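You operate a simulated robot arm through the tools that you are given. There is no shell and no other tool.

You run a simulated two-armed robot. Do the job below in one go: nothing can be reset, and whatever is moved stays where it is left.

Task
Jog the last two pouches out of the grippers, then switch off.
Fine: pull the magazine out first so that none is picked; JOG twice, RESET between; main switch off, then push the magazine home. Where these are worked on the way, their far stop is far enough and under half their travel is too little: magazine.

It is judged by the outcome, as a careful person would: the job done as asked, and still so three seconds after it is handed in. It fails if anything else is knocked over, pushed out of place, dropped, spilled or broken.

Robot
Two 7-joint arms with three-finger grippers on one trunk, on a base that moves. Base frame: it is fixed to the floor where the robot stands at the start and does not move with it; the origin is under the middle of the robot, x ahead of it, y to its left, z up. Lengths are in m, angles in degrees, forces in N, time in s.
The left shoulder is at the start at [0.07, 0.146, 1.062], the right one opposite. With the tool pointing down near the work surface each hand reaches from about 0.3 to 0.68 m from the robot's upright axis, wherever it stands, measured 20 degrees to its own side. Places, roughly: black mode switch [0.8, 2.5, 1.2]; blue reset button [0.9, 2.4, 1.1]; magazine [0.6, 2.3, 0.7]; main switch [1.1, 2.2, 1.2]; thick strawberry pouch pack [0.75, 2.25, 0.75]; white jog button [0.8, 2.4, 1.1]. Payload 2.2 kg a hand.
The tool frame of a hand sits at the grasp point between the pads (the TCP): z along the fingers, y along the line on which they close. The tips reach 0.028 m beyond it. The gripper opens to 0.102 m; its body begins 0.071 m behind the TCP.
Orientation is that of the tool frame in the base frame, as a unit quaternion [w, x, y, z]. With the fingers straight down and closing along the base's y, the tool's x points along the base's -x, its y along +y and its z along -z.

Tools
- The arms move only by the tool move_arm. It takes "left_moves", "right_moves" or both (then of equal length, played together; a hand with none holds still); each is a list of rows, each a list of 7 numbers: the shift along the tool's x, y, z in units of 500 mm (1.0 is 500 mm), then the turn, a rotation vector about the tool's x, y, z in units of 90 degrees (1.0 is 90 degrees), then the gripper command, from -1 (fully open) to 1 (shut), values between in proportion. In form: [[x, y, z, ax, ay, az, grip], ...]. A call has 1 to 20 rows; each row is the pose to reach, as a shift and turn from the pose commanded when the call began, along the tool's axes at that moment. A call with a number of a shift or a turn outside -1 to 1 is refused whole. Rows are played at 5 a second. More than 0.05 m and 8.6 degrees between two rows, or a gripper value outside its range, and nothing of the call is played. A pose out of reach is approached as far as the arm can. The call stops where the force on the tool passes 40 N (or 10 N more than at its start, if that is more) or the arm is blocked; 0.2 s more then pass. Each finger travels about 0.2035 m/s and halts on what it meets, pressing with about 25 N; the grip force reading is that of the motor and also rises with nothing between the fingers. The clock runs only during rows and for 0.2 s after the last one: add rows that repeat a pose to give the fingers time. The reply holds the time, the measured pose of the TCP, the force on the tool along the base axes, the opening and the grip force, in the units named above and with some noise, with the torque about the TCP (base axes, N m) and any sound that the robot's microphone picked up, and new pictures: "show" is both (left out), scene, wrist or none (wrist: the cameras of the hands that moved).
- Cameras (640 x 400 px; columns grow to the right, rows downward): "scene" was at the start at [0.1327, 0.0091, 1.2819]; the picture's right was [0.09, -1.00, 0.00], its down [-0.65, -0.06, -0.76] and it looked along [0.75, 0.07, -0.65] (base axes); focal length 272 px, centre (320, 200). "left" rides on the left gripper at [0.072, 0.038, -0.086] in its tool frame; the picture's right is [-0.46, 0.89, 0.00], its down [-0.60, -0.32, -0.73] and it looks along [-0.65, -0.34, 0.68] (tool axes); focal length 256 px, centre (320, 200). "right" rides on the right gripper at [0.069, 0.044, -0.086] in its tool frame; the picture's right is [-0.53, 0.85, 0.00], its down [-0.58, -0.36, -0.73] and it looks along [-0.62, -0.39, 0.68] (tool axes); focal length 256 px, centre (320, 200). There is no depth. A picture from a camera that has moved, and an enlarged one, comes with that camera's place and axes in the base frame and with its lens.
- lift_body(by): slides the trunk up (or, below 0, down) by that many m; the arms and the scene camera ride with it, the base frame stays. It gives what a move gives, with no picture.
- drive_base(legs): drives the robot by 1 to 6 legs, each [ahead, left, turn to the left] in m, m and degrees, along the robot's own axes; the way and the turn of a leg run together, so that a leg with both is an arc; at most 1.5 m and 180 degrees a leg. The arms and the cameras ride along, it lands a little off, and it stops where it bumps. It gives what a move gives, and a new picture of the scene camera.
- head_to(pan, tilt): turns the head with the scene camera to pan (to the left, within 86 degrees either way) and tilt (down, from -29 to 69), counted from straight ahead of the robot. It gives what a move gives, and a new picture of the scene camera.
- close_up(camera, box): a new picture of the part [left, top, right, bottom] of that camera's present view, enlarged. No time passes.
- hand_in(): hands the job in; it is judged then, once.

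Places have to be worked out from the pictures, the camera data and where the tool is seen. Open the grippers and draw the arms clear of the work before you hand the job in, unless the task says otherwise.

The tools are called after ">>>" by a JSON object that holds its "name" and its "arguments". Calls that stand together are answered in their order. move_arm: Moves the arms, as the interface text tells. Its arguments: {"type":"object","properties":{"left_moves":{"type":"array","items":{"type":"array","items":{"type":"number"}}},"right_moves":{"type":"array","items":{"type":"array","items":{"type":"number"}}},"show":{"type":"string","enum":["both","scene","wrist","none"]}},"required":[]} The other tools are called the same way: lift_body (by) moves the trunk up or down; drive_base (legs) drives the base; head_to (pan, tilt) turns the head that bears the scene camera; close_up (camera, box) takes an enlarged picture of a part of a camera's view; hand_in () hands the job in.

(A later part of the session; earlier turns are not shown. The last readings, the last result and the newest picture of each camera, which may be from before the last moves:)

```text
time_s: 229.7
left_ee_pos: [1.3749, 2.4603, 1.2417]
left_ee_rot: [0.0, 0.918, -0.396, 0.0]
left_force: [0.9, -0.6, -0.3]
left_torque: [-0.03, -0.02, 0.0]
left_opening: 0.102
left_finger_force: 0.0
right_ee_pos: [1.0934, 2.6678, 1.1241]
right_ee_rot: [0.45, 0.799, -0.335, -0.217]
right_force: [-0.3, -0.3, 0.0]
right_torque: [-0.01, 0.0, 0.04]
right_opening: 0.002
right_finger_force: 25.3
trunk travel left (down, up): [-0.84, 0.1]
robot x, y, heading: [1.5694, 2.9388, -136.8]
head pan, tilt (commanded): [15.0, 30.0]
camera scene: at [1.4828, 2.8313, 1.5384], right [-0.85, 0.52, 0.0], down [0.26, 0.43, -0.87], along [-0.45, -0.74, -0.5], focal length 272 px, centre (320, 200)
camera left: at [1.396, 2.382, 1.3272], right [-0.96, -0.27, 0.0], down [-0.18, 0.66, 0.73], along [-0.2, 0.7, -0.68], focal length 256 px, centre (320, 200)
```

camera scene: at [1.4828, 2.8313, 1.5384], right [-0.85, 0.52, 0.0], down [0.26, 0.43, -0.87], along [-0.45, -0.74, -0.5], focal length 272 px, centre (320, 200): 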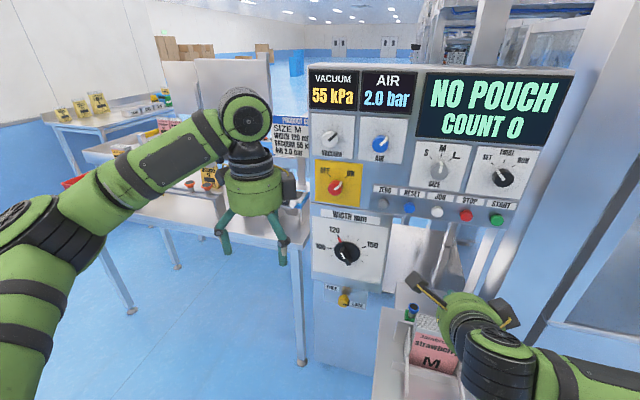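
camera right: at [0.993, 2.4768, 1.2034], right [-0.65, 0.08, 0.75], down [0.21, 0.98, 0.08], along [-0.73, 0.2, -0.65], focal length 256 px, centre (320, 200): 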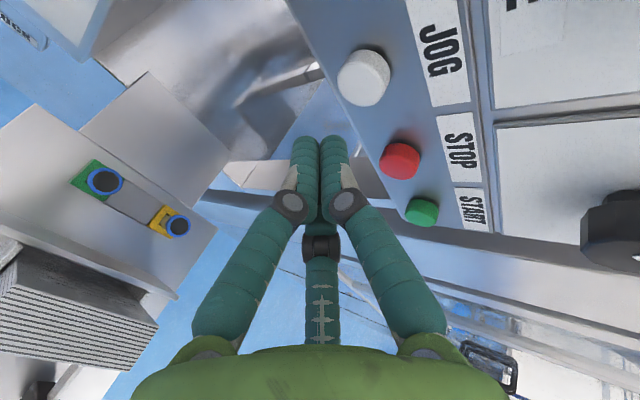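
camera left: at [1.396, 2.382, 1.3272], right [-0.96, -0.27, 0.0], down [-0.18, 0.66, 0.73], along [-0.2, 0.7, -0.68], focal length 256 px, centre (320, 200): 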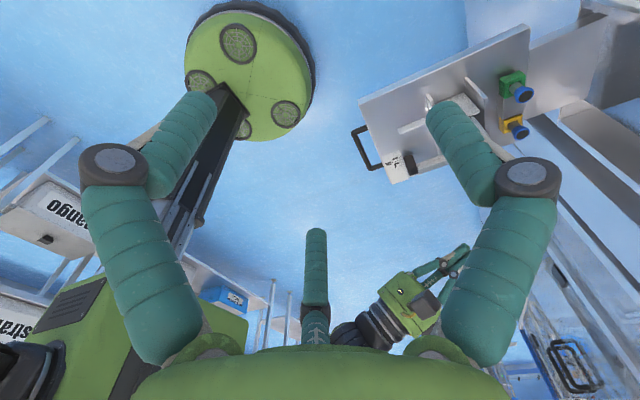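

The left hand is rolled. I move it to the front of the main knob at a 60° tilt, staying about 14 cm short of the panel.

>>> {"name": "move_arm", "arguments": {"left_moves": [[-0.01, 0.04, 0.01, -0.06, 0, 0, -1], [-0.02, 0.09, 0.03, -0.13, 0, 0, -1], [-0.03, 0.14, 0.05, -0.2, 0, 0, -1], [-0.04, 0.19, 0.07, -0.27, 0, 0, -1], [-0.05, 0.24, 0.09, -0.34, 0, 0, -1], [-0.06, 0.29, 0.11, -0.41, 0, 0, -1], [-0.07, 0.34, 0.13, -0.48, 0, 0, -1], [-0.08, 0.39, 0.15, -0.55, 0, 0, -1], [-0.08, 0.44, 0.16, -0.62, 0, 0, -1], [-0.08, 0.46, 0.16, -0.67, 0, 0, -1], [-0.08, 0.46, 0.16, -0.67, 0, 0, -1]], "show": "both"}}

```text
time_s: 232.1
left_ee_pos: [1.1815, 2.3299, 1.1615]
left_ee_rot: [0.462, 0.793, -0.342, -0.199]
left_force: [0.7, -0.3, -0.4]
left_torque: [-0.02, -0.01, 0.01]
left_opening: 0.1021
left_finger_force: 0.0
right_ee_pos: [1.094, 2.6681, 1.1242]
right_ee_rot: [0.45, 0.799, -0.335, -0.217]
right_force: [0.1, -0.6, -0.3]
right_torque: [0.01, 0.02, 0.01]
right_opening: 0.002
right_finger_force: 25.4
trunk travel left (down, up): [-0.84, 0.1]
robot x, y, heading: [1.5665, 2.9449, -136.6]
head pan, tilt (commanded): [15.0, 30.0]
camera scene: at [1.4829, 2.8314, 1.5384], right [-0.85, 0.52, 0.0], down [0.26, 0.43, -0.87], along [-0.45, -0.74, -0.5], focal length 272 px, centre (320, 200)
camera left: at [1.2698, 2.3171, 1.2363], right [-0.64, 0.04, 0.77], down [0.16, 0.98, 0.09], along [-0.75, 0.18, -0.63], focal length 256 px, centre (320, 200)
```

scene: 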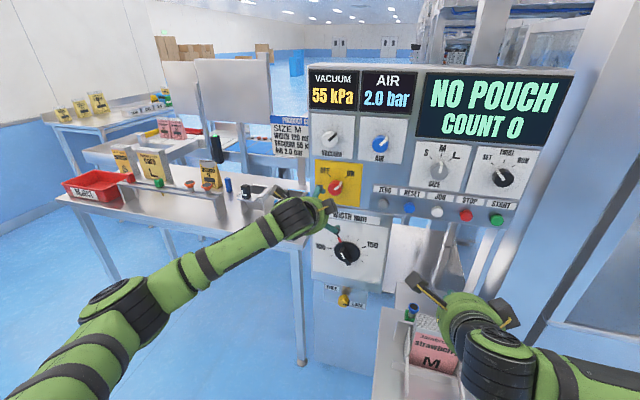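
left: 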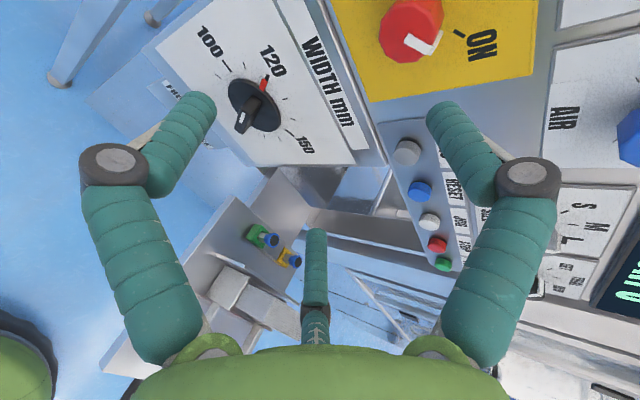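

The pose was reached. In this free space I test turning the left hand the remaining 30° to horizontal.

>>> {"name": "move_arm", "arguments": {"left_moves": [[0, 0, 0, -0.07, 0, 0, -1], [0, 0, 0, -0.14, 0, 0, -1], [0, 0, 0, -0.2, 0, 0, -1], [0, 0, 0, -0.2, 0, 0, -1]], "show": "both"}}

```text
time_s: 233.1
left_ee_pos: [1.1808, 2.3294, 1.1614]
left_ee_rot: [0.58, 0.712, -0.307, -0.25]
left_force: [0.9, -0.2, 0.7]
left_torque: [-0.04, -0.01, 0.0]
left_opening: 0.1021
left_finger_force: 0.0
right_ee_pos: [1.0947, 2.6675, 1.1239]
right_ee_rot: [0.449, 0.799, -0.336, -0.217]
right_force: [0.4, 1.0, 0.2]
right_torque: [-0.02, -0.01, 0.01]
right_opening: 0.002
right_finger_force: 24.8
trunk travel left (down, up): [-0.84, 0.1]
robot x, y, heading: [1.568, 2.9414, -136.7]
head pan, tilt (commanded): [15.0, 30.0]
camera scene: at [1.4828, 2.8312, 1.5384], right [-0.85, 0.52, 0.0], down [0.26, 0.43, -0.87], along [-0.45, -0.74, -0.5], focal length 272 px, centre (320, 200)
camera left: at [1.2849, 2.3311, 1.2159], right [-0.45, 0.22, 0.87], down [0.15, 0.97, -0.16], along [-0.88, 0.06, -0.47], focal length 256 px, centre (320, 200)
```

scene: 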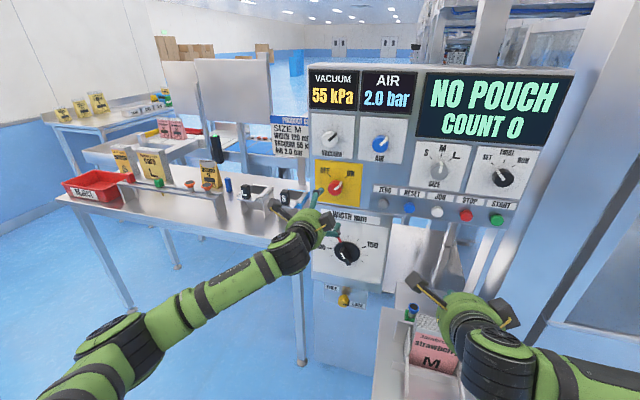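
left: 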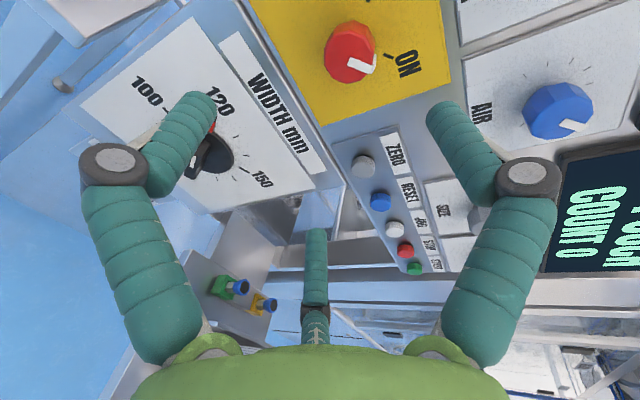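

78° was reached with no trouble. I turn the last 12°.

>>> {"name": "move_arm", "arguments": {"left_moves": [[0, 0, 0, -0.07, 0, 0, -1], [0, 0, 0, -0.13, 0, 0, -1], [0, 0, 0, -0.13, 0, 0, -1]], "show": "wrist"}}

```text
time_s: 233.9
left_ee_pos: [1.1799, 2.3303, 1.1622]
left_ee_rot: [0.65, 0.649, -0.28, -0.279]
left_force: [-0.1, 0.1, 0.0]
left_torque: [0.03, 0.0, -0.02]
left_opening: 0.1018
left_finger_force: 0.1
right_ee_pos: [1.0939, 2.6673, 1.1235]
right_ee_rot: [0.45, 0.799, -0.334, -0.217]
right_force: [0.8, 0.3, 0.2]
right_torque: [-0.04, 0.03, 0.04]
right_opening: 0.002
right_finger_force: 24.8
trunk travel left (down, up): [-0.84, 0.1]
robot x, y, heading: [1.5671, 2.9424, -136.5]
head pan, tilt (commanded): [15.0, 30.0]
camera left: at [1.2915, 2.3377, 1.1991], right [-0.32, 0.34, 0.89], down [0.12, 0.94, -0.32], along [-0.94, 0.0, -0.34], focal length 256 px, centre (320, 200)
```

left: 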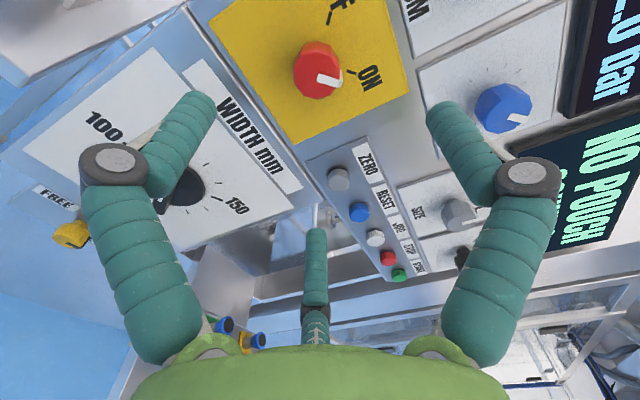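

The left hand is now truly horizontal. The knob face triangulates to (1.067, 2.231, 1.158): 15 cm ahead, 6 mm right and 5 mm below the grasp point. I drive 6 cm closer before approaching.

>>> {"name": "drive_base", "arguments": {"legs": [[0.06, 0, 0]]}}

>>> {"name": "close_up", "arguments": {"camera": "left", "box": [0, 0, 640, 400]}}

```text
time_s: 234.8
left_ee_pos: [1.1436, 2.2952, 1.1667]
left_ee_rot: [0.652, 0.647, -0.278, -0.281]
left_force: [0.3, 0.2, -0.6]
left_torque: [0.01, -0.01, 0.01]
left_opening: 0.1024
left_finger_force: 0.1
right_ee_pos: [1.0574, 2.6311, 1.1264]
right_ee_rot: [0.452, 0.798, -0.334, -0.218]
right_force: [0.0, 0.4, -0.8]
right_torque: [-0.02, 0.01, -0.02]
right_opening: 0.0019
right_finger_force: 25.1
trunk travel left (down, up): [-0.84, 0.1]
robot x, y, heading: [1.53, 2.9, -136.3]
head pan, tilt (commanded): [15.0, 30.0]
camera scene: at [1.4464, 2.7966, 1.5392], right [-0.85, 0.52, 0.0], down [0.26, 0.42, -0.87], along [-0.45, -0.74, -0.5], focal length 272 px, centre (320, 200)
```

scene: 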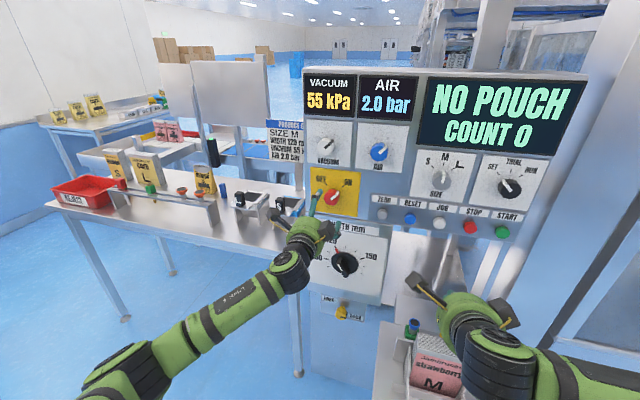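

```text
1.00 times, centred on (320, 200) of left (not enlarged: the box is as wide or as high as the picture)
camera zoom: at [1.2543, 2.3018, 1.2028], right [-0.32, 0.34, 0.89], down [0.11, 0.94, -0.32], along [-0.94, 0.0, -0.34], focal length 256 px, centre (320, 200)
```

zoom: 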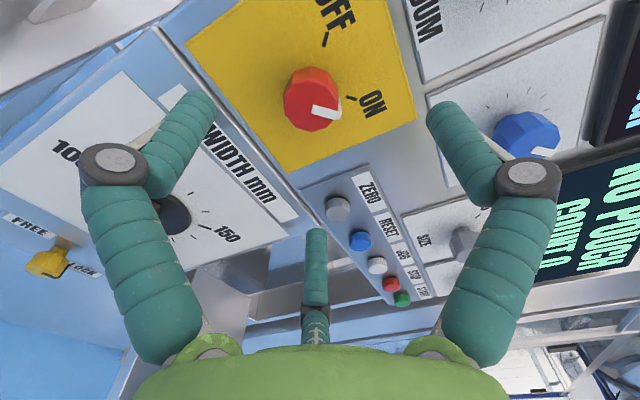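

The new view confirms the knob at (1.067, 2.231, 1.157), 9.9 cm ahead of the open fingers. I line up and advance 9.3 cm so the fingers surround it.

>>> {"name": "move_arm", "arguments": {"left_moves": [[-0.01, -0.016, 0.03, 0, 0, 0, -1], [-0.01, -0.016, 0.07, 0, 0, 0, -1], [-0.01, -0.016, 0.11, 0, 0, 0, -1], [-0.01, -0.016, 0.14, 0, 0, 0, -1], [-0.01, -0.016, 0.165, 0, 0, 0, -1], [-0.01, -0.016, 0.184, 0, 0, 0, -1], [-0.01, -0.016, 0.184, 0, 0, 0, -1]], "show": "both"}}

```text
time_s: 236.4
left_ee_pos: [1.068, 2.2315, 1.1559]
left_ee_rot: [0.65, 0.648, -0.28, -0.281]
left_force: [0.2, 0.6, -0.3]
left_torque: [-0.01, -0.01, -0.01]
left_opening: 0.102
left_finger_force: 0.0
right_ee_pos: [1.0531, 2.6265, 1.1242]
right_ee_rot: [0.45, 0.799, -0.334, -0.216]
right_force: [0.2, -0.3, -0.2]
right_torque: [0.04, -0.01, 0.02]
right_opening: 0.0023
right_finger_force: 25.1
trunk travel left (down, up): [-0.84, 0.1]
robot x, y, heading: [1.5262, 2.9035, -136.5]
head pan, tilt (commanded): [15.0, 30.0]
camera scene: at [1.4413, 2.7915, 1.5384], right [-0.85, 0.52, 0.0], down [0.26, 0.43, -0.87], along [-0.45, -0.74, -0.5], focal length 272 px, centre (320, 200)
camera left: at [1.1799, 2.239, 1.1919], right [-0.32, 0.34, 0.89], down [0.12, 0.94, -0.32], along [-0.94, 0.0, -0.34], focal length 256 px, centre (320, 200)
```

scene: 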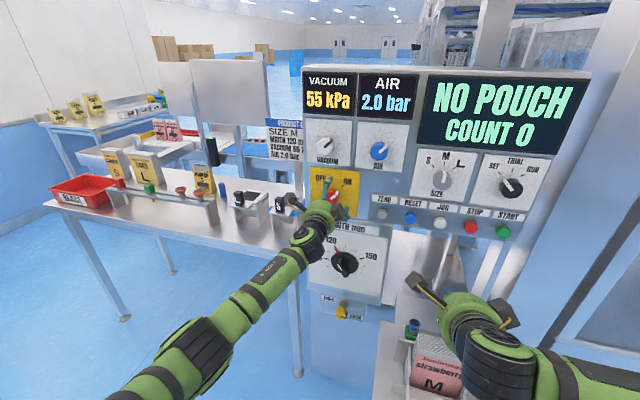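
left: 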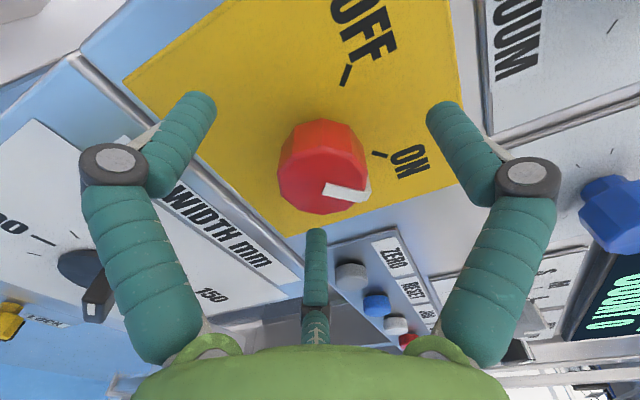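

The knob face is centred at the grasp point, with no contact. I advance 4 mm more and close the fingers on the knob.

>>> {"name": "move_arm", "arguments": {"left_moves": [[0, 0, 0.008, 0, 0, 0, -1], [0, 0, 0.008, 0, 0, 0, -0.2], [0, 0, 0.008, 0, 0, 0, 0.3], [0, 0, 0.008, 0, 0, 0, 1], [0, 0, 0.008, 0, 0, 0, 1], [0, 0, 0.008, 0, 0, 0, 1]], "show": "both"}}

```text
time_s: 237.8
left_ee_pos: [1.062, 2.2305, 1.155]
left_ee_rot: [0.649, 0.649, -0.28, -0.279]
left_force: [-1.1, 6.7, -4.0]
left_torque: [-0.1, 0.12, -1.21]
left_opening: 0.0429
left_finger_force: 44.4
right_ee_pos: [1.0517, 2.6285, 1.1231]
right_ee_rot: [0.45, 0.799, -0.335, -0.216]
right_force: [0.8, -0.8, 0.4]
right_torque: [0.01, -0.02, 0.0]
right_opening: 0.0023
right_finger_force: 25.0
trunk travel left (down, up): [-0.84, 0.1]
robot x, y, heading: [1.5262, 2.9023, -136.4]
head pan, tilt (commanded): [15.0, 30.0]
camera scene: at [1.4396, 2.7928, 1.5383], right [-0.85, 0.52, 0.0], down [0.26, 0.43, -0.87], along [-0.45, -0.74, -0.5], focal length 272 px, centre (320, 200)
camera left: at [1.1749, 2.2376, 1.1919], right [-0.32, 0.34, 0.88], down [0.12, 0.94, -0.32], along [-0.94, 0.0, -0.34], focal length 256 px, centre (320, 200)
```

scene: 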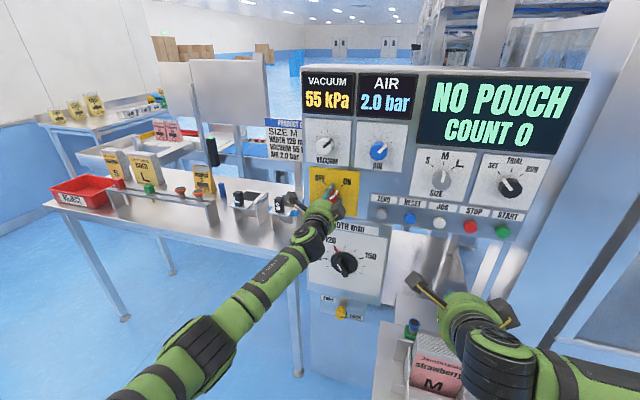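
left: 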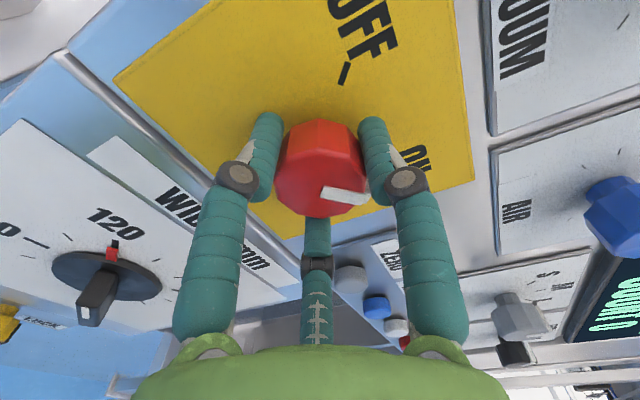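

The knob is held (opening 43 mm). I turn it counter-clockwise toward OFF, half-way first, and check.

>>> {"name": "move_arm", "arguments": {"left_moves": [[0, 0, 0, 0, 0, -0.08, 1], [0, 0, 0, 0, 0, -0.16, 1], [0, 0, 0, 0, 0, -0.24, 1], [0, 0, 0, 0, 0, -0.32, 1], [0, 0, 0, 0, 0, -0.4, 1], [0, 0, 0, 0, 0, -0.48, 1]], "show": "both"}}

```text
time_s: 239.2
left_ee_pos: [1.0628, 2.2316, 1.1544]
left_ee_rot: [0.501, 0.707, -0.021, -0.499]
left_force: [-6.1, 9.6, -2.9]
left_torque: [0.69, -0.74, 0.21]
left_opening: 0.0431
left_finger_force: 45.0
right_ee_pos: [1.0498, 2.6295, 1.1234]
right_ee_rot: [0.45, 0.799, -0.336, -0.216]
right_force: [0.5, -0.2, 0.7]
right_torque: [-0.02, 0.0, 0.0]
right_opening: 0.0022
right_finger_force: 25.1
trunk travel left (down, up): [-0.84, 0.1]
robot x, y, heading: [1.5276, 2.8971, -136.7]
head pan, tilt (commanded): [15.0, 30.0]
camera scene: at [1.4382, 2.7941, 1.5384], right [-0.85, 0.52, 0.0], down [0.26, 0.42, -0.87], along [-0.45, -0.74, -0.5], focal length 272 px, centre (320, 200)
camera left: at [1.1793, 2.2332, 1.1322], right [0.18, -0.19, 0.96], down [0.08, 0.98, 0.18], along [-0.98, 0.04, 0.19], focal length 256 px, centre (320, 200)
```

scene: 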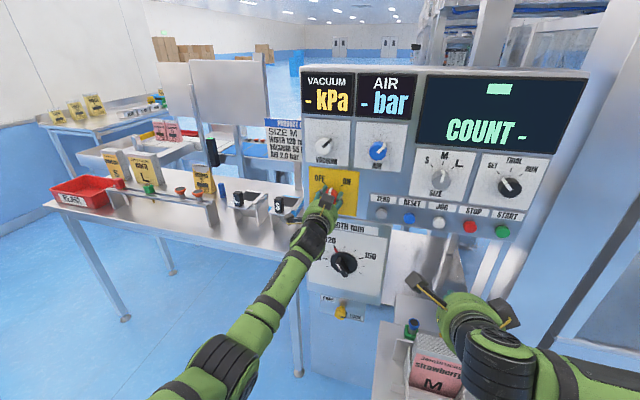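
left: 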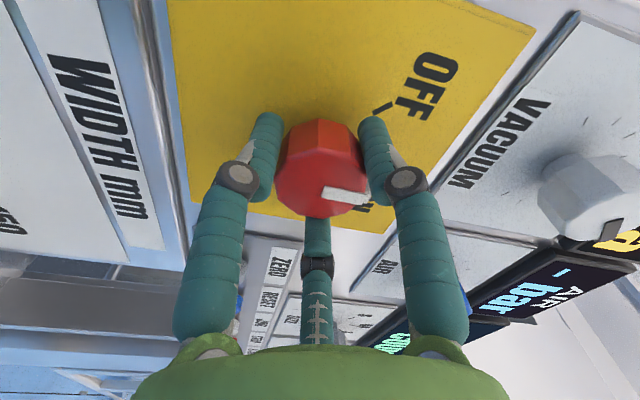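

The displays have gone dead (– kPa, – bar, COUNT –) at half-way. I turn the rest so that the pointer stands squarely on OFF.

>>> {"name": "move_arm", "arguments": {"left_moves": [[0, 0, 0, 0, 0, -0.08, 1], [0, 0, 0, 0, 0, -0.16, 1], [0, 0, 0, 0, 0, -0.24, 1], [0, 0, 0, 0, 0, -0.32, 1], [0, 0, 0, 0, 0, -0.4, 1], [0, 0, 0, 0, 0, -0.48, 1], [0, 0, 0, 0, 0, -0.52, 1]], "show": "both"}}

```text
time_s: 240.8
left_ee_pos: [1.0628, 2.2305, 1.1554]
left_ee_rot: [0.263, 0.658, 0.26, -0.656]
left_force: [-4.9, 12.2, -4.4]
left_torque: [-0.51, -0.54, -0.28]
left_opening: 0.0432
left_finger_force: 44.4
right_ee_pos: [1.0498, 2.6272, 1.1244]
right_ee_rot: [0.452, 0.798, -0.335, -0.216]
right_force: [0.3, -0.9, 0.1]
right_torque: [-0.01, 0.02, 0.0]
right_opening: 0.0021
right_finger_force: 24.5
trunk travel left (down, up): [-0.84, 0.1]
robot x, y, heading: [1.5247, 2.9016, -136.5]
head pan, tilt (commanded): [15.0, 30.0]
camera scene: at [1.4381, 2.7947, 1.5384], right [-0.85, 0.52, 0.0], down [0.26, 0.42, -0.87], along [-0.45, -0.74, -0.5], focal length 272 px, centre (320, 200)
camera left: at [1.1515, 2.2626, 1.0818], right [0.61, -0.64, 0.47], down [0.31, 0.73, 0.6], along [-0.73, -0.22, 0.65], focal length 256 px, centre (320, 200)
```

scene: 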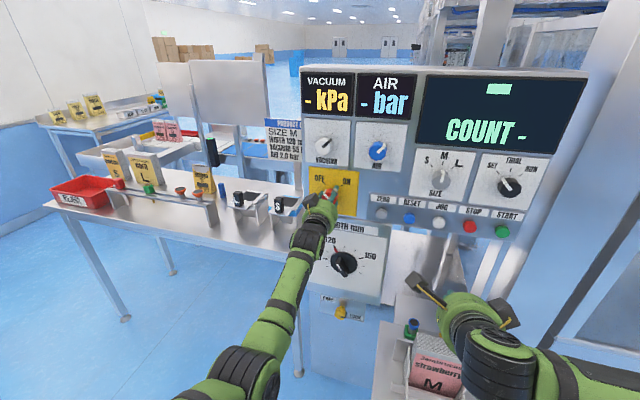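
left: 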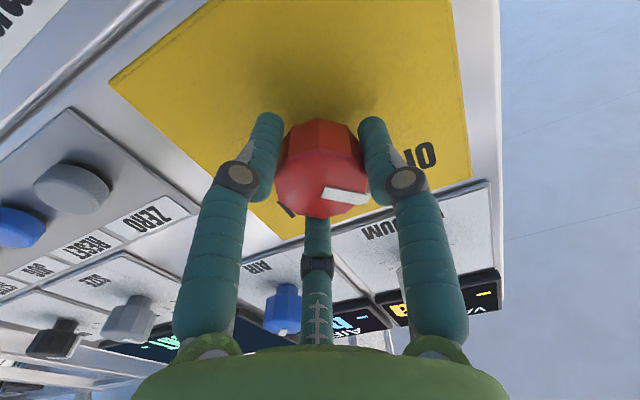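

The knob has turned a full 90° with the pointer toward OFF. I open the fingers and draw the left hand straight back.

>>> {"name": "move_arm", "arguments": {"left_moves": [[0, 0, 0, 0, 0, 0, 0], [0, 0, 0, 0, 0, 0, -1], [0, 0, 0, 0, 0, 0, -1], [0, 0, -0.04, 0, 0, 0, -1], [0, 0, -0.09, 0, 0, 0, -1], [0, 0, -0.15, 0, 0, 0, -1], [0, 0, -0.21, 0, 0, 0, -1], [0, 0, -0.27, 0, 0, 0, -1], [0, 0, -0.3, 0, 0, 0, -1]], "show": "both"}}

>>> {"name": "close_up", "arguments": {"camera": "scene", "box": [290, 55, 600, 260]}}

```text
time_s: 242.8
left_ee_pos: [1.1757, 2.3321, 1.1551]
left_ee_rot: [-0.262, -0.657, -0.261, 0.658]
left_force: [0.6, -0.6, -0.1]
left_torque: [-0.01, 0.01, 0.0]
left_opening: 0.1021
left_finger_force: 0.1
right_ee_pos: [1.0534, 2.6265, 1.1234]
right_ee_rot: [0.45, 0.799, -0.334, -0.217]
right_force: [0.5, -0.2, -0.4]
right_torque: [0.0, 0.0, 0.02]
right_opening: 0.002
right_finger_force: 24.9
trunk travel left (down, up): [-0.84, 0.1]
robot x, y, heading: [1.5246, 2.9049, -136.5]
head pan, tilt (commanded): [15.0, 30.0]
camera scene: at [1.4412, 2.7916, 1.5384], right [-0.85, 0.52, 0.0], down [0.26, 0.43, -0.87], along [-0.45, -0.74, -0.5], focal length 272 px, centre (320, 200)
camera left: at [1.2637, 2.3639, 1.081], right [0.61, -0.64, 0.47], down [0.31, 0.73, 0.6], along [-0.73, -0.22, 0.65], focal length 256 px, centre (320, 200)
```

scene: 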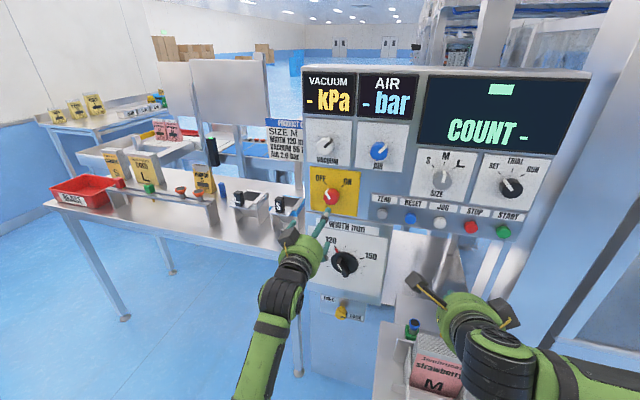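
left: 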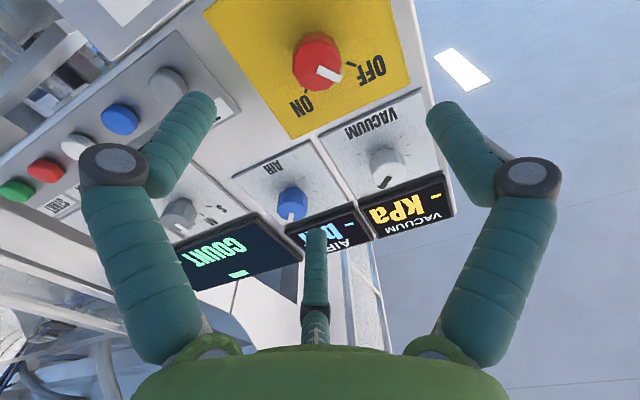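

```text
1.95 times, centred on (445, 158) of scene
camera zoom: at [1.4412, 2.7916, 1.5384], right [-0.85, 0.52, 0.0], down [0.26, 0.43, -0.87], along [-0.45, -0.74, -0.5], focal length 531 px, centre (76, 283)
```

zoom: 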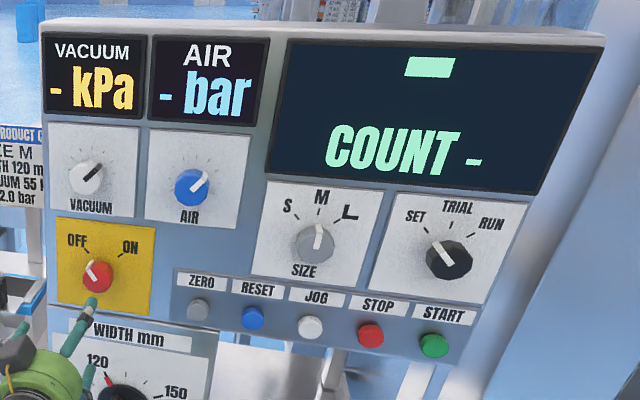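

The main switch stands at OFF and nothing else has changed. I fold the left hand back to its starting posture, clear of the panel.

>>> {"name": "move_arm", "arguments": {"left_moves": [[-0.014, 0.007, -0.06, 0, 0.083, 0, -1], [-0.028, 0.013, -0.11, 0, 0.167, 0, -1], [-0.043, 0.02, -0.15, 0, 0.25, 0, -1], [-0.057, 0.027, -0.19, 0, 0.333, 0, -1], [-0.071, 0.033, -0.22, 0, 0.417, 0, -1], [-0.085, 0.04, -0.25, 0, 0.5, 0, -1], [-0.099, 0.047, -0.275, 0, 0.583, 0, -1], [-0.113, 0.053, -0.295, 0, 0.667, 0, -1], [-0.128, 0.06, -0.315, 0, 0.75, 0, -1], [-0.142, 0.067, -0.33, 0, 0.833, 0, -1], [-0.156, 0.073, -0.345, 0, 0.917, 0, -1], [-0.17, 0.08, -0.354, 0, 1.0, 0, -1], [-0.17, 0.08, -0.354, 0, 1.0, 0, -1]], "show": "scene"}}

```text
time_s: 245.6
left_ee_pos: [1.2928, 2.3127, 1.2056]
left_ee_rot: [0.0, 0.929, 0.37, 0.0]
left_force: [-0.5, -0.6, 0.7]
left_torque: [0.08, 0.03, -0.01]
left_opening: 0.102
left_finger_force: 0.0
left hand out of reach, approached as far as the arm can: row 6, 7, 8, 9, 10, 11, 12, 13
right_ee_pos: [1.0535, 2.6255, 1.1238]
right_ee_rot: [0.45, 0.799, -0.334, -0.217]
right_force: [0.1, 0.3, 0.8]
right_torque: [0.05, 0.01, -0.01]
right_opening: 0.002
right_finger_force: 25.1
trunk travel left (down, up): [-0.84, 0.1]
robot x, y, heading: [1.5262, 2.8987, -136.4]
head pan, tilt (commanded): [15.0, 30.0]
camera scene: at [1.4421, 2.79, 1.5383], right [-0.85, 0.52, 0.0], down [0.26, 0.43, -0.87], along [-0.45, -0.74, -0.5], focal length 272 px, centre (320, 200)
```

scene: 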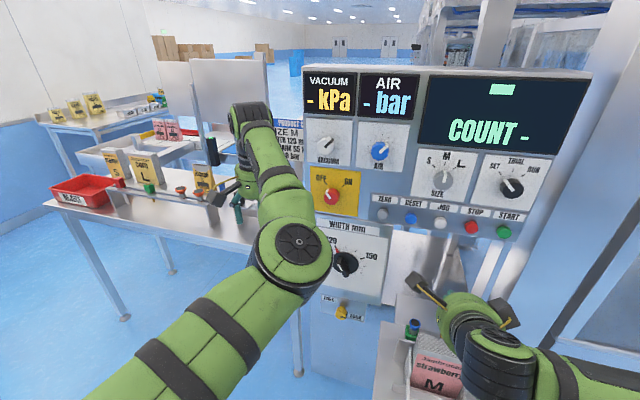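

The left arm folded into a different elbow posture and stopped a bit forward of the aim. I lower it some to get a comfortable, clear posture.

>>> {"name": "move_arm", "arguments": {"left_moves": [[0, 0, 0.06, 0, 0, 0, -1], [0, 0, 0.12, 0, 0, 0, -1], [0, 0, 0.18, 0, 0, 0, -1], [0, 0, 0.24, 0, 0, 0, -1], [0, 0, 0.3, 0, 0, 0, -1], [0, 0, 0.3, 0, 0, 0, -1]], "show": "scene"}}

```text
time_s: 247.0
left_ee_pos: [1.2937, 2.3156, 1.0567]
left_ee_rot: [0.001, 0.929, 0.37, 0.0]
left_force: [0.2, 0.3, 0.5]
left_torque: [-0.01, 0.01, -0.02]
left_opening: 0.1018
left_finger_force: 0.2
right_ee_pos: [1.0526, 2.6265, 1.1244]
right_ee_rot: [0.45, 0.799, -0.334, -0.217]
right_force: [0.3, 0.8, 0.2]
right_torque: [0.03, -0.01, 0.03]
right_opening: 0.0021
right_finger_force: 25.1
trunk travel left (down, up): [-0.84, 0.1]
robot x, y, heading: [1.5259, 2.903, -136.6]
head pan, tilt (commanded): [15.0, 30.0]
camera scene: at [1.441, 2.7917, 1.5384], right [-0.85, 0.52, 0.0], down [0.26, 0.43, -0.87], along [-0.45, -0.74, -0.5], focal length 272 px, centre (320, 200)
```

scene: 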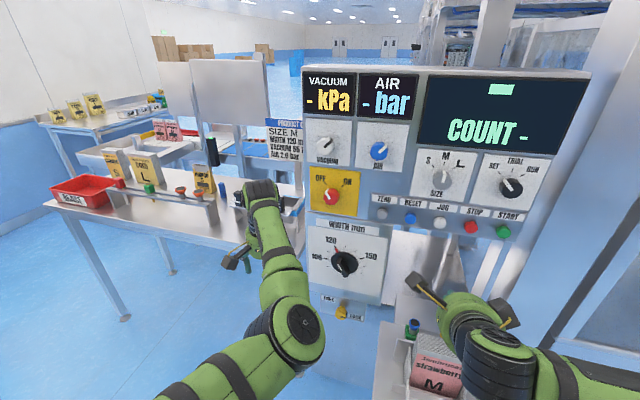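

Good, the left arm follows normally again. I pull it back another 12 cm.

>>> {"name": "move_arm", "arguments": {"left_moves": [[0.06, 0, 0, 0, 0, 0, -1], [0.12, 0, 0, 0, 0, 0, -1], [0.18, 0, 0, 0, 0, 0, -1], [0.24, 0, 0, 0, 0, 0, -1], [0.24, 0, 0, 0, 0, 0, -1]], "show": "none"}}

>>> {"name": "head_to", "arguments": {"pan": 0, "tilt": 52}}

```text
time_s: 248.2
left_ee_pos: [1.3855, 2.3436, 1.0366]
left_ee_rot: [0.005, 0.927, 0.375, -0.002]
left_force: [0.1, 0.8, 0.4]
left_torque: [0.03, 0.0, -0.03]
left_opening: 0.1022
left_finger_force: 0.0
left hand out of reach, approached as far as the arm can: row 2, 3, 4, 5
right_ee_pos: [1.0534, 2.6262, 1.123]
right_ee_rot: [0.45, 0.799, -0.334, -0.217]
right_force: [-0.2, -0.1, 0.2]
right_torque: [-0.06, 0.02, -0.01]
right_opening: 0.002
right_finger_force: 24.4
trunk travel left (down, up): [-0.84, 0.1]
robot x, y, heading: [1.5282, 2.9009, -136.3]
head pan, tilt (commanded): [15.0, 30.0]
```

```text
time_s: 249.1
left_ee_pos: [1.3853, 2.3439, 1.0348]
left_ee_rot: [0.005, 0.927, 0.374, 0.0]
left_force: [-0.1, -0.5, 0.8]
left_torque: [0.04, -0.02, 0.01]
left_opening: 0.1021
left_finger_force: 0.1
right_ee_pos: [1.0521, 2.627, 1.1242]
right_ee_rot: [0.45, 0.8, -0.334, -0.216]
right_force: [-0.4, 0.7, -0.1]
right_torque: [0.02, 0.0, 0.02]
right_opening: 0.0023
right_finger_force: 25.0
trunk travel left (down, up): [-0.84, 0.1]
robot x, y, heading: [1.5273, 2.903, -136.6]
head pan, tilt (commanded): [0.0, 52.0]
camera scene: at [1.4337, 2.8166, 1.5062], right [-0.69, 0.73, 0.0], down [0.57, 0.54, -0.62], along [-0.45, -0.42, -0.79], focal length 272 px, centre (320, 200)
```

scene: 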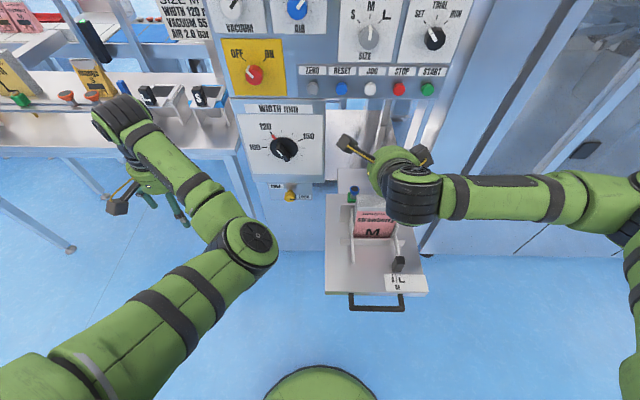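

The left arm is out of the way. Now for pushing the magazine home: I turn the right hand back to vertical above the handle, opening the fingers to 6 cm.

>>> {"name": "move_arm", "arguments": {"right_moves": [[0, -0.02, -0.04, 0.083, 0, 0, 0.8], [0, -0.045, -0.08, 0.167, 0, 0, 0.5], [0, -0.07, -0.12, 0.25, 0, 0, 0.2], [0, -0.095, -0.165, 0.333, 0, 0, -0.1], [0, -0.12, -0.21, 0.417, 0, 0, -0.25], [0, -0.145, -0.25, 0.5, 0, 0, -0.25], [0, -0.17, -0.29, 0.583, 0, 0, -0.25], [0, -0.186, -0.322, 0.667, 0, 0, -0.25], [0, -0.186, -0.322, 0.667, 0, 0, -0.25]], "show": "both"}}

```text
time_s: 251.1
left_ee_pos: [1.3868, 2.3447, 1.0352]
left_ee_rot: [0.004, 0.927, 0.375, 0.003]
left_force: [0.2, 0.5, 0.3]
left_torque: [0.0, 0.02, 0.01]
left_opening: 0.102
left_finger_force: 0.0
right_ee_pos: [1.188, 2.7546, 1.1234]
right_ee_rot: [-0.011, 0.917, -0.397, -0.02]
right_force: [-0.2, -0.2, -0.1]
right_torque: [-0.02, -0.03, 0.02]
right_opening: 0.0635
right_finger_force: 0.1
trunk travel left (down, up): [-0.84, 0.1]
robot x, y, heading: [1.527, 2.9048, -136.4]
head pan, tilt (commanded): [0.0, 52.0]
camera scene: at [1.4337, 2.8167, 1.5062], right [-0.69, 0.73, 0.0], down [0.57, 0.54, -0.62], along [-0.45, -0.42, -0.79], focal length 272 px, centre (320, 200)
camera right: at [1.207, 2.6719, 1.2068], right [-0.98, -0.19, 0.02], down [-0.11, 0.64, 0.76], along [-0.16, 0.74, -0.65], focal length 256 px, centre (320, 200)
```

scene: 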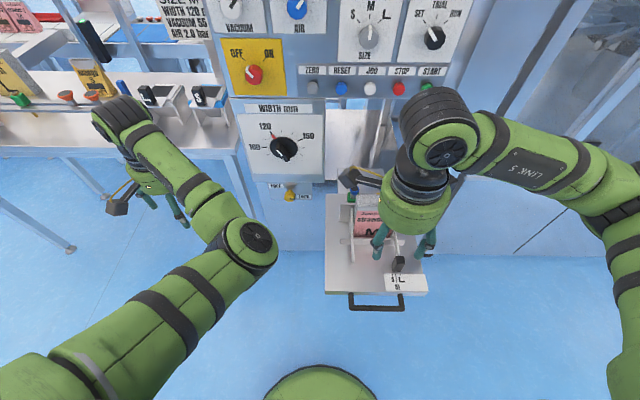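
right: 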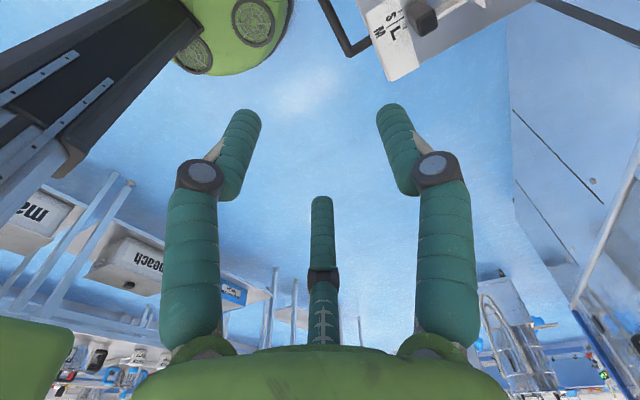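

The hand is vertical over the handle region. I lower it 32 cm and check the alignment with the bar.

>>> {"name": "move_arm", "arguments": {"right_moves": [[0.002, 0.001, 0.08, 0, 0.01, 0, -0.25], [0.004, 0.002, 0.16, 0, 0.02, 0, -0.25], [0.006, 0.003, 0.24, 0, 0.029, 0, -0.25], [0.008, 0.004, 0.32, 0, 0.029, 0, -0.25], [0.009, 0.004, 0.4, 0, 0.029, 0, -0.25], [0.01, 0.004, 0.48, 0, 0.029, 0, -0.25], [0.01, 0.004, 0.56, 0, 0.029, 0, -0.25], [0.01, 0.004, 0.62, 0, 0.029, 0, -0.25], [0.01, 0.004, 0.62, 0, 0.029, 0, -0.25]], "show": "both"}}

```text
time_s: 253.1
left_ee_pos: [1.3863, 2.344, 1.0345]
left_ee_rot: [0.004, 0.927, 0.375, 0.0]
left_force: [0.2, 0.5, -0.2]
left_torque: [0.0, 0.01, 0.0]
left_opening: 0.102
left_finger_force: 0.1
right_ee_pos: [1.1793, 2.759, 0.8144]
right_ee_rot: [0.0, 0.917, -0.398, 0.001]
right_force: [0.3, 1.2, 0.1]
right_torque: [0.0, 0.04, -0.02]
right_opening: 0.0638
right_finger_force: 0.1
trunk travel left (down, up): [-0.84, 0.1]
robot x, y, heading: [1.525, 2.902, -136.6]
head pan, tilt (commanded): [0.0, 52.0]
camera scene: at [1.4338, 2.8168, 1.5062], right [-0.69, 0.73, 0.0], down [0.57, 0.54, -0.62], along [-0.45, -0.42, -0.79], focal length 272 px, centre (320, 200)
camera right: at [1.196, 2.6789, 0.9022], right [-0.98, -0.19, 0.0], down [-0.13, 0.67, 0.73], along [-0.14, 0.72, -0.68], focal length 256 px, centre (320, 200)
```

scene: 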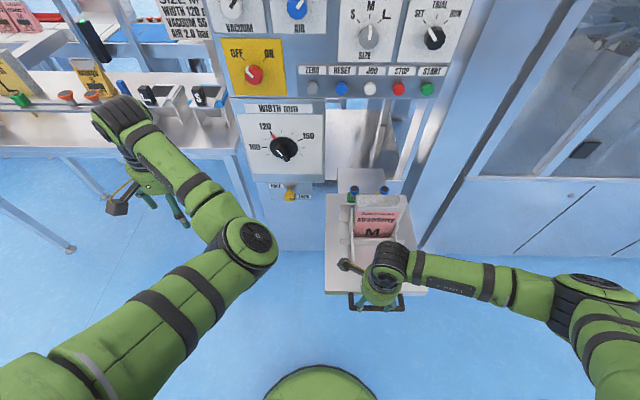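
right: 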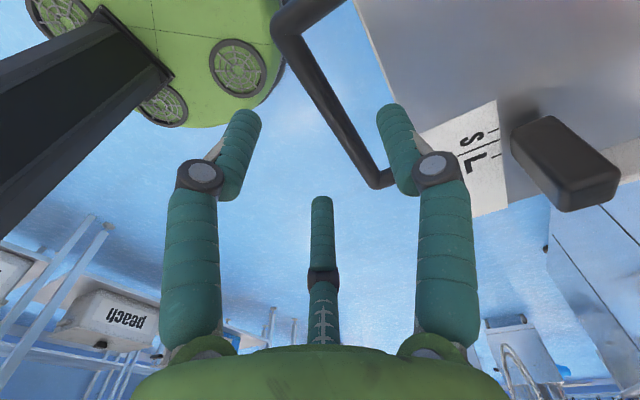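

Well aligned and truly vertical. I lower the last 8.7 cm around the bar.

>>> {"name": "move_arm", "arguments": {"right_moves": [[-0.004, -0.005, 0.06, 0, 0, 0, -0.25], [-0.006, -0.005, 0.11, 0, 0, 0, -0.25], [-0.006, -0.005, 0.15, 0, 0, 0, -0.25], [-0.006, -0.005, 0.175, 0, 0, 0, -0.25], [-0.006, -0.005, 0.175, 0, 0, 0, -0.25]], "show": "wrist"}}

```text
time_s: 254.3
left_ee_pos: [1.3873, 2.3438, 1.0339]
left_ee_rot: [0.004, 0.927, 0.375, 0.0]
left_force: [-0.2, -0.1, 0.1]
left_torque: [0.03, 0.01, -0.01]
left_opening: 0.1018
left_finger_force: 0.0
right_ee_pos: [1.1818, 2.762, 0.7256]
right_ee_rot: [-0.001, 0.918, -0.397, 0.001]
right_force: [0.5, 0.8, -0.2]
right_torque: [-0.01, 0.01, -0.01]
right_opening: 0.063
right_finger_force: 0.0
trunk travel left (down, up): [-0.84, 0.1]
robot x, y, heading: [1.5238, 2.9005, -136.6]
head pan, tilt (commanded): [0.0, 52.0]
camera right: at [1.1979, 2.6835, 0.8128], right [-0.98, -0.19, 0.0], down [-0.13, 0.67, 0.73], along [-0.14, 0.72, -0.68], focal length 256 px, centre (320, 200)
```

right: 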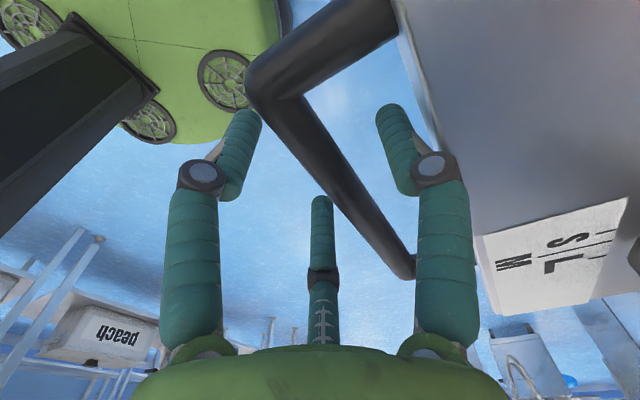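

The bar is between the fingers with no contact. I close and push the magazine inward slowly, 24 cm in this first stroke.

>>> {"name": "move_arm", "arguments": {"right_moves": [[0, 0.004, 0, 0, 0, 0, 0.4], [0, 0.004, 0, 0, 0, 0, 1], [0, 0.004, 0, 0, 0, 0, 1], [0, 0.02, 0, 0, 0, 0, 1], [-0.001, 0.05, 0, 0, 0, 0, 1], [-0.001, 0.08, 0, 0, 0, 0, 1], [-0.001, 0.11, 0, 0, 0, 0, 1], [-0.002, 0.14, 0, 0, 0, 0, 1], [-0.002, 0.17, 0, 0, 0, 0, 1], [-0.002, 0.2, 0, 0, 0, 0, 1], [-0.003, 0.23, 0, 0, 0, 0, 1], [-0.003, 0.26, 0, 0, 0, 0, 1]], "show": "both"}}

```text
time_s: 256.9
left_ee_pos: [1.3868, 2.3447, 1.0354]
left_ee_rot: [0.005, 0.927, 0.376, 0.001]
left_force: [0.7, 0.4, -0.9]
left_torque: [0.02, 0.02, -0.05]
left_opening: 0.102
left_finger_force: 0.1
right_ee_pos: [1.084, 2.6747, 0.7263]
right_ee_rot: [0.0, 0.917, -0.398, 0.0]
right_force: [-0.7, -0.5, 6.1]
right_torque: [0.11, 0.05, -0.37]
right_opening: 0.0235
right_finger_force: 45.2
trunk travel left (down, up): [-0.84, 0.1]
robot x, y, heading: [1.5266, 2.9024, -136.2]
head pan, tilt (commanded): [0.0, 52.0]
camera scene: at [1.4343, 2.8167, 1.5062], right [-0.69, 0.73, 0.0], down [0.57, 0.54, -0.62], along [-0.45, -0.42, -0.79], focal length 272 px, centre (320, 200)
camera right: at [1.1004, 2.5951, 0.8139], right [-0.98, -0.19, 0.0], down [-0.13, 0.67, 0.73], along [-0.14, 0.72, -0.68], focal length 256 px, centre (320, 200)
```

scene: 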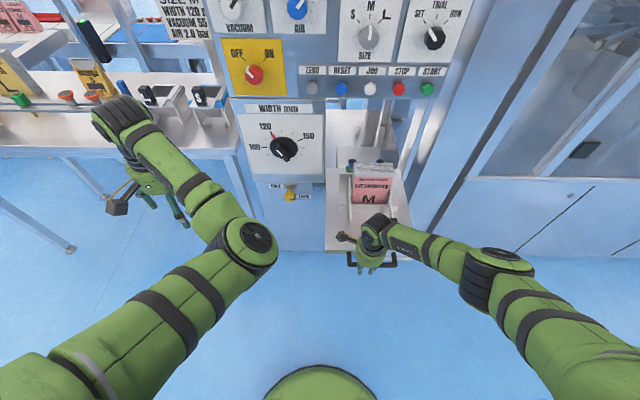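
right: 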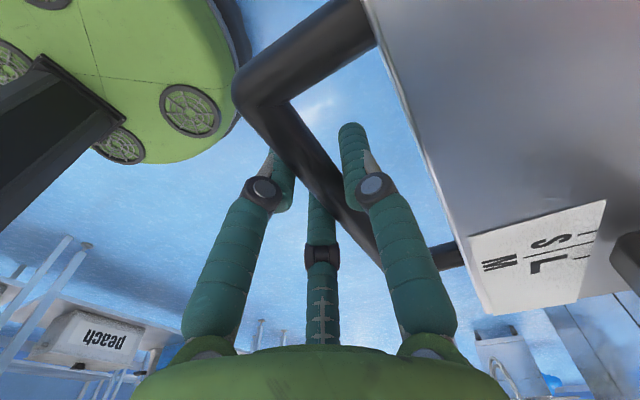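

Pushed 13 cm in with hardly any force. I continue another 12 cm.

>>> {"name": "move_arm", "arguments": {"right_moves": [[0, 0.03, 0, 0, 0, 0, 1], [-0.001, 0.06, 0, 0, 0, 0, 1], [-0.001, 0.09, 0, 0, 0, 0, 1], [-0.001, 0.12, 0, 0, 0, 0, 1], [-0.002, 0.15, 0, 0, 0, 0, 1], [-0.002, 0.18, 0, 0, 0, 0, 1], [-0.002, 0.21, 0, 0, 0, 0, 1], [-0.003, 0.24, 0, 0, 0, 0, 1]], "show": "both"}}

```text
time_s: 258.7
left_ee_pos: [1.3874, 2.3423, 1.0349]
left_ee_rot: [0.005, 0.926, 0.377, 0.002]
left_force: [1.1, 0.3, -1.4]
left_torque: [-0.01, 0.0, 0.0]
left_opening: 0.1019
left_finger_force: 0.1
right_ee_pos: [1.0529, 2.6468, 0.7319]
right_ee_rot: [-0.012, 0.918, -0.397, 0.012]
right_force: [-1.3, -2.3, -4.4]
right_torque: [-0.46, -0.37, -0.37]
right_opening: 0.0241
right_finger_force: 45.5
right hand out of reach, approached as far as the arm can: row 4, 5, 6, 7, 8
trunk travel left (down, up): [-0.84, 0.1]
robot x, y, heading: [1.526, 2.8976, -136.4]
head pan, tilt (commanded): [0.0, 52.0]
stopped in row 8 (right hand): the force on the tool passed its limit at 190 N (the readings are from after the stop); the commanded pose is now the measured one
camera scene: at [1.4313, 2.8149, 1.5059], right [-0.69, 0.73, 0.0], down [0.57, 0.54, -0.61], along [-0.45, -0.42, -0.79], focal length 272 px, centre (320, 200)
camera right: at [1.0661, 2.566, 0.8177], right [-0.98, -0.19, -0.03], down [-0.15, 0.66, 0.73], along [-0.12, 0.73, -0.68], focal length 256 px, centre (320, 200)
```

scene: 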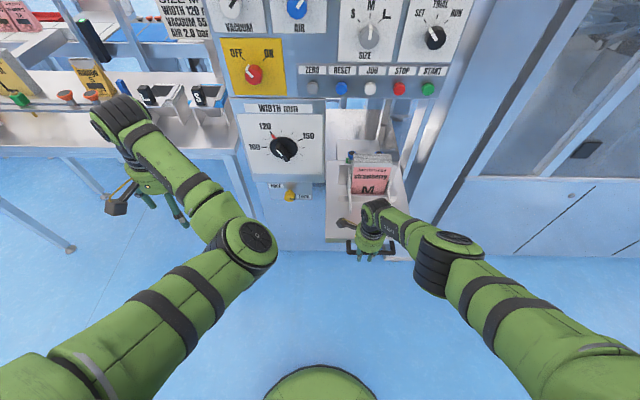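
right: 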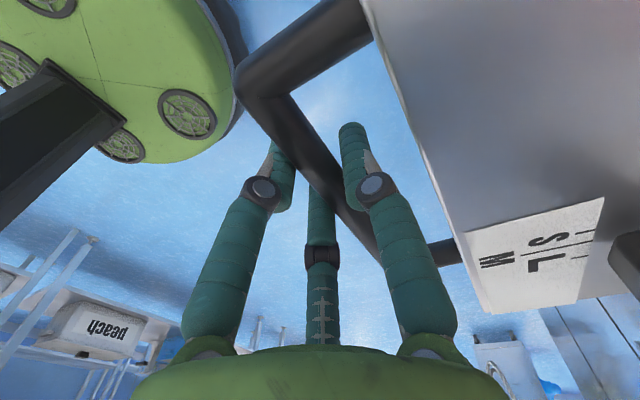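

The vertical arm ran to its reach limit and a force spike stopped it; the pack still stands and the readings are back to near zero. I loosen the grip and tilt the hand to 45° around the bar, which brings the wrist back within reach.

>>> {"name": "move_arm", "arguments": {"right_moves": [[0, 0, 0.004, 0, 0, 0, 0.3], [0, 0, 0.006, 0, 0, 0, -0.25], [0, 0, 0.006, 0, 0, 0, -0.25], [0, -0.003, 0.004, -0.08, 0, 0, -0.25], [0, -0.006, 0.002, -0.16, 0, 0, -0.25], [0, -0.008, 0.0, -0.24, 0, 0, -0.25], [0, -0.01, -0.002, -0.32, 0, 0, -0.25], [0, -0.012, -0.004, -0.4, 0, 0, -0.25], [0, -0.012, -0.004, -0.48, 0, 0, -0.25], [0, -0.012, -0.004, -0.48, 0, 0, -0.25]], "show": "both"}}

```text
time_s: 260.9
left_ee_pos: [1.3877, 2.3421, 1.0349]
left_ee_rot: [0.005, 0.927, 0.376, 0.001]
left_force: [-0.2, 0.0, 0.5]
left_torque: [0.0, 0.01, -0.01]
left_opening: 0.1022
left_finger_force: 0.1
right_ee_pos: [1.0586, 2.653, 0.7346]
right_ee_rot: [0.244, 0.885, -0.384, -0.099]
right_force: [0.2, 0.1, -0.5]
right_torque: [0.02, -0.02, 0.0]
right_opening: 0.0641
right_finger_force: 0.1
right hand out of reach, approached as far as the arm can: row 8, 9, 10
trunk travel left (down, up): [-0.84, 0.1]
robot x, y, heading: [1.5292, 2.9049, -136.4]
head pan, tilt (commanded): [0.0, 52.0]
camera scene: at [1.4338, 2.8171, 1.5062], right [-0.69, 0.73, 0.0], down [0.57, 0.54, -0.62], along [-0.45, -0.42, -0.79], focal length 272 px, centre (320, 200)
camera right: at [1.1103, 2.6081, 0.832], right [-0.9, -0.11, 0.42], down [0.1, 0.89, 0.44], along [-0.43, 0.44, -0.79], focal length 256 px, centre (320, 200)
```

scene: 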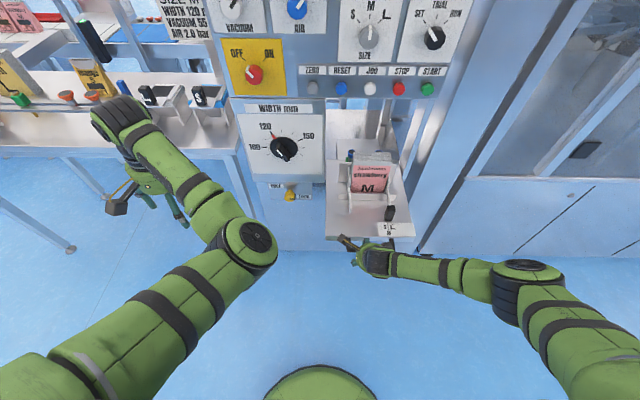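
right: 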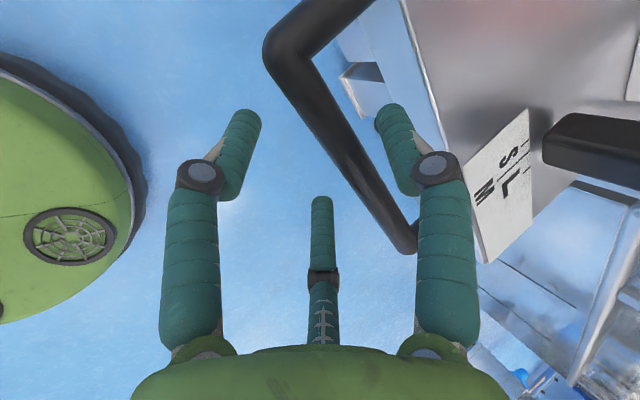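

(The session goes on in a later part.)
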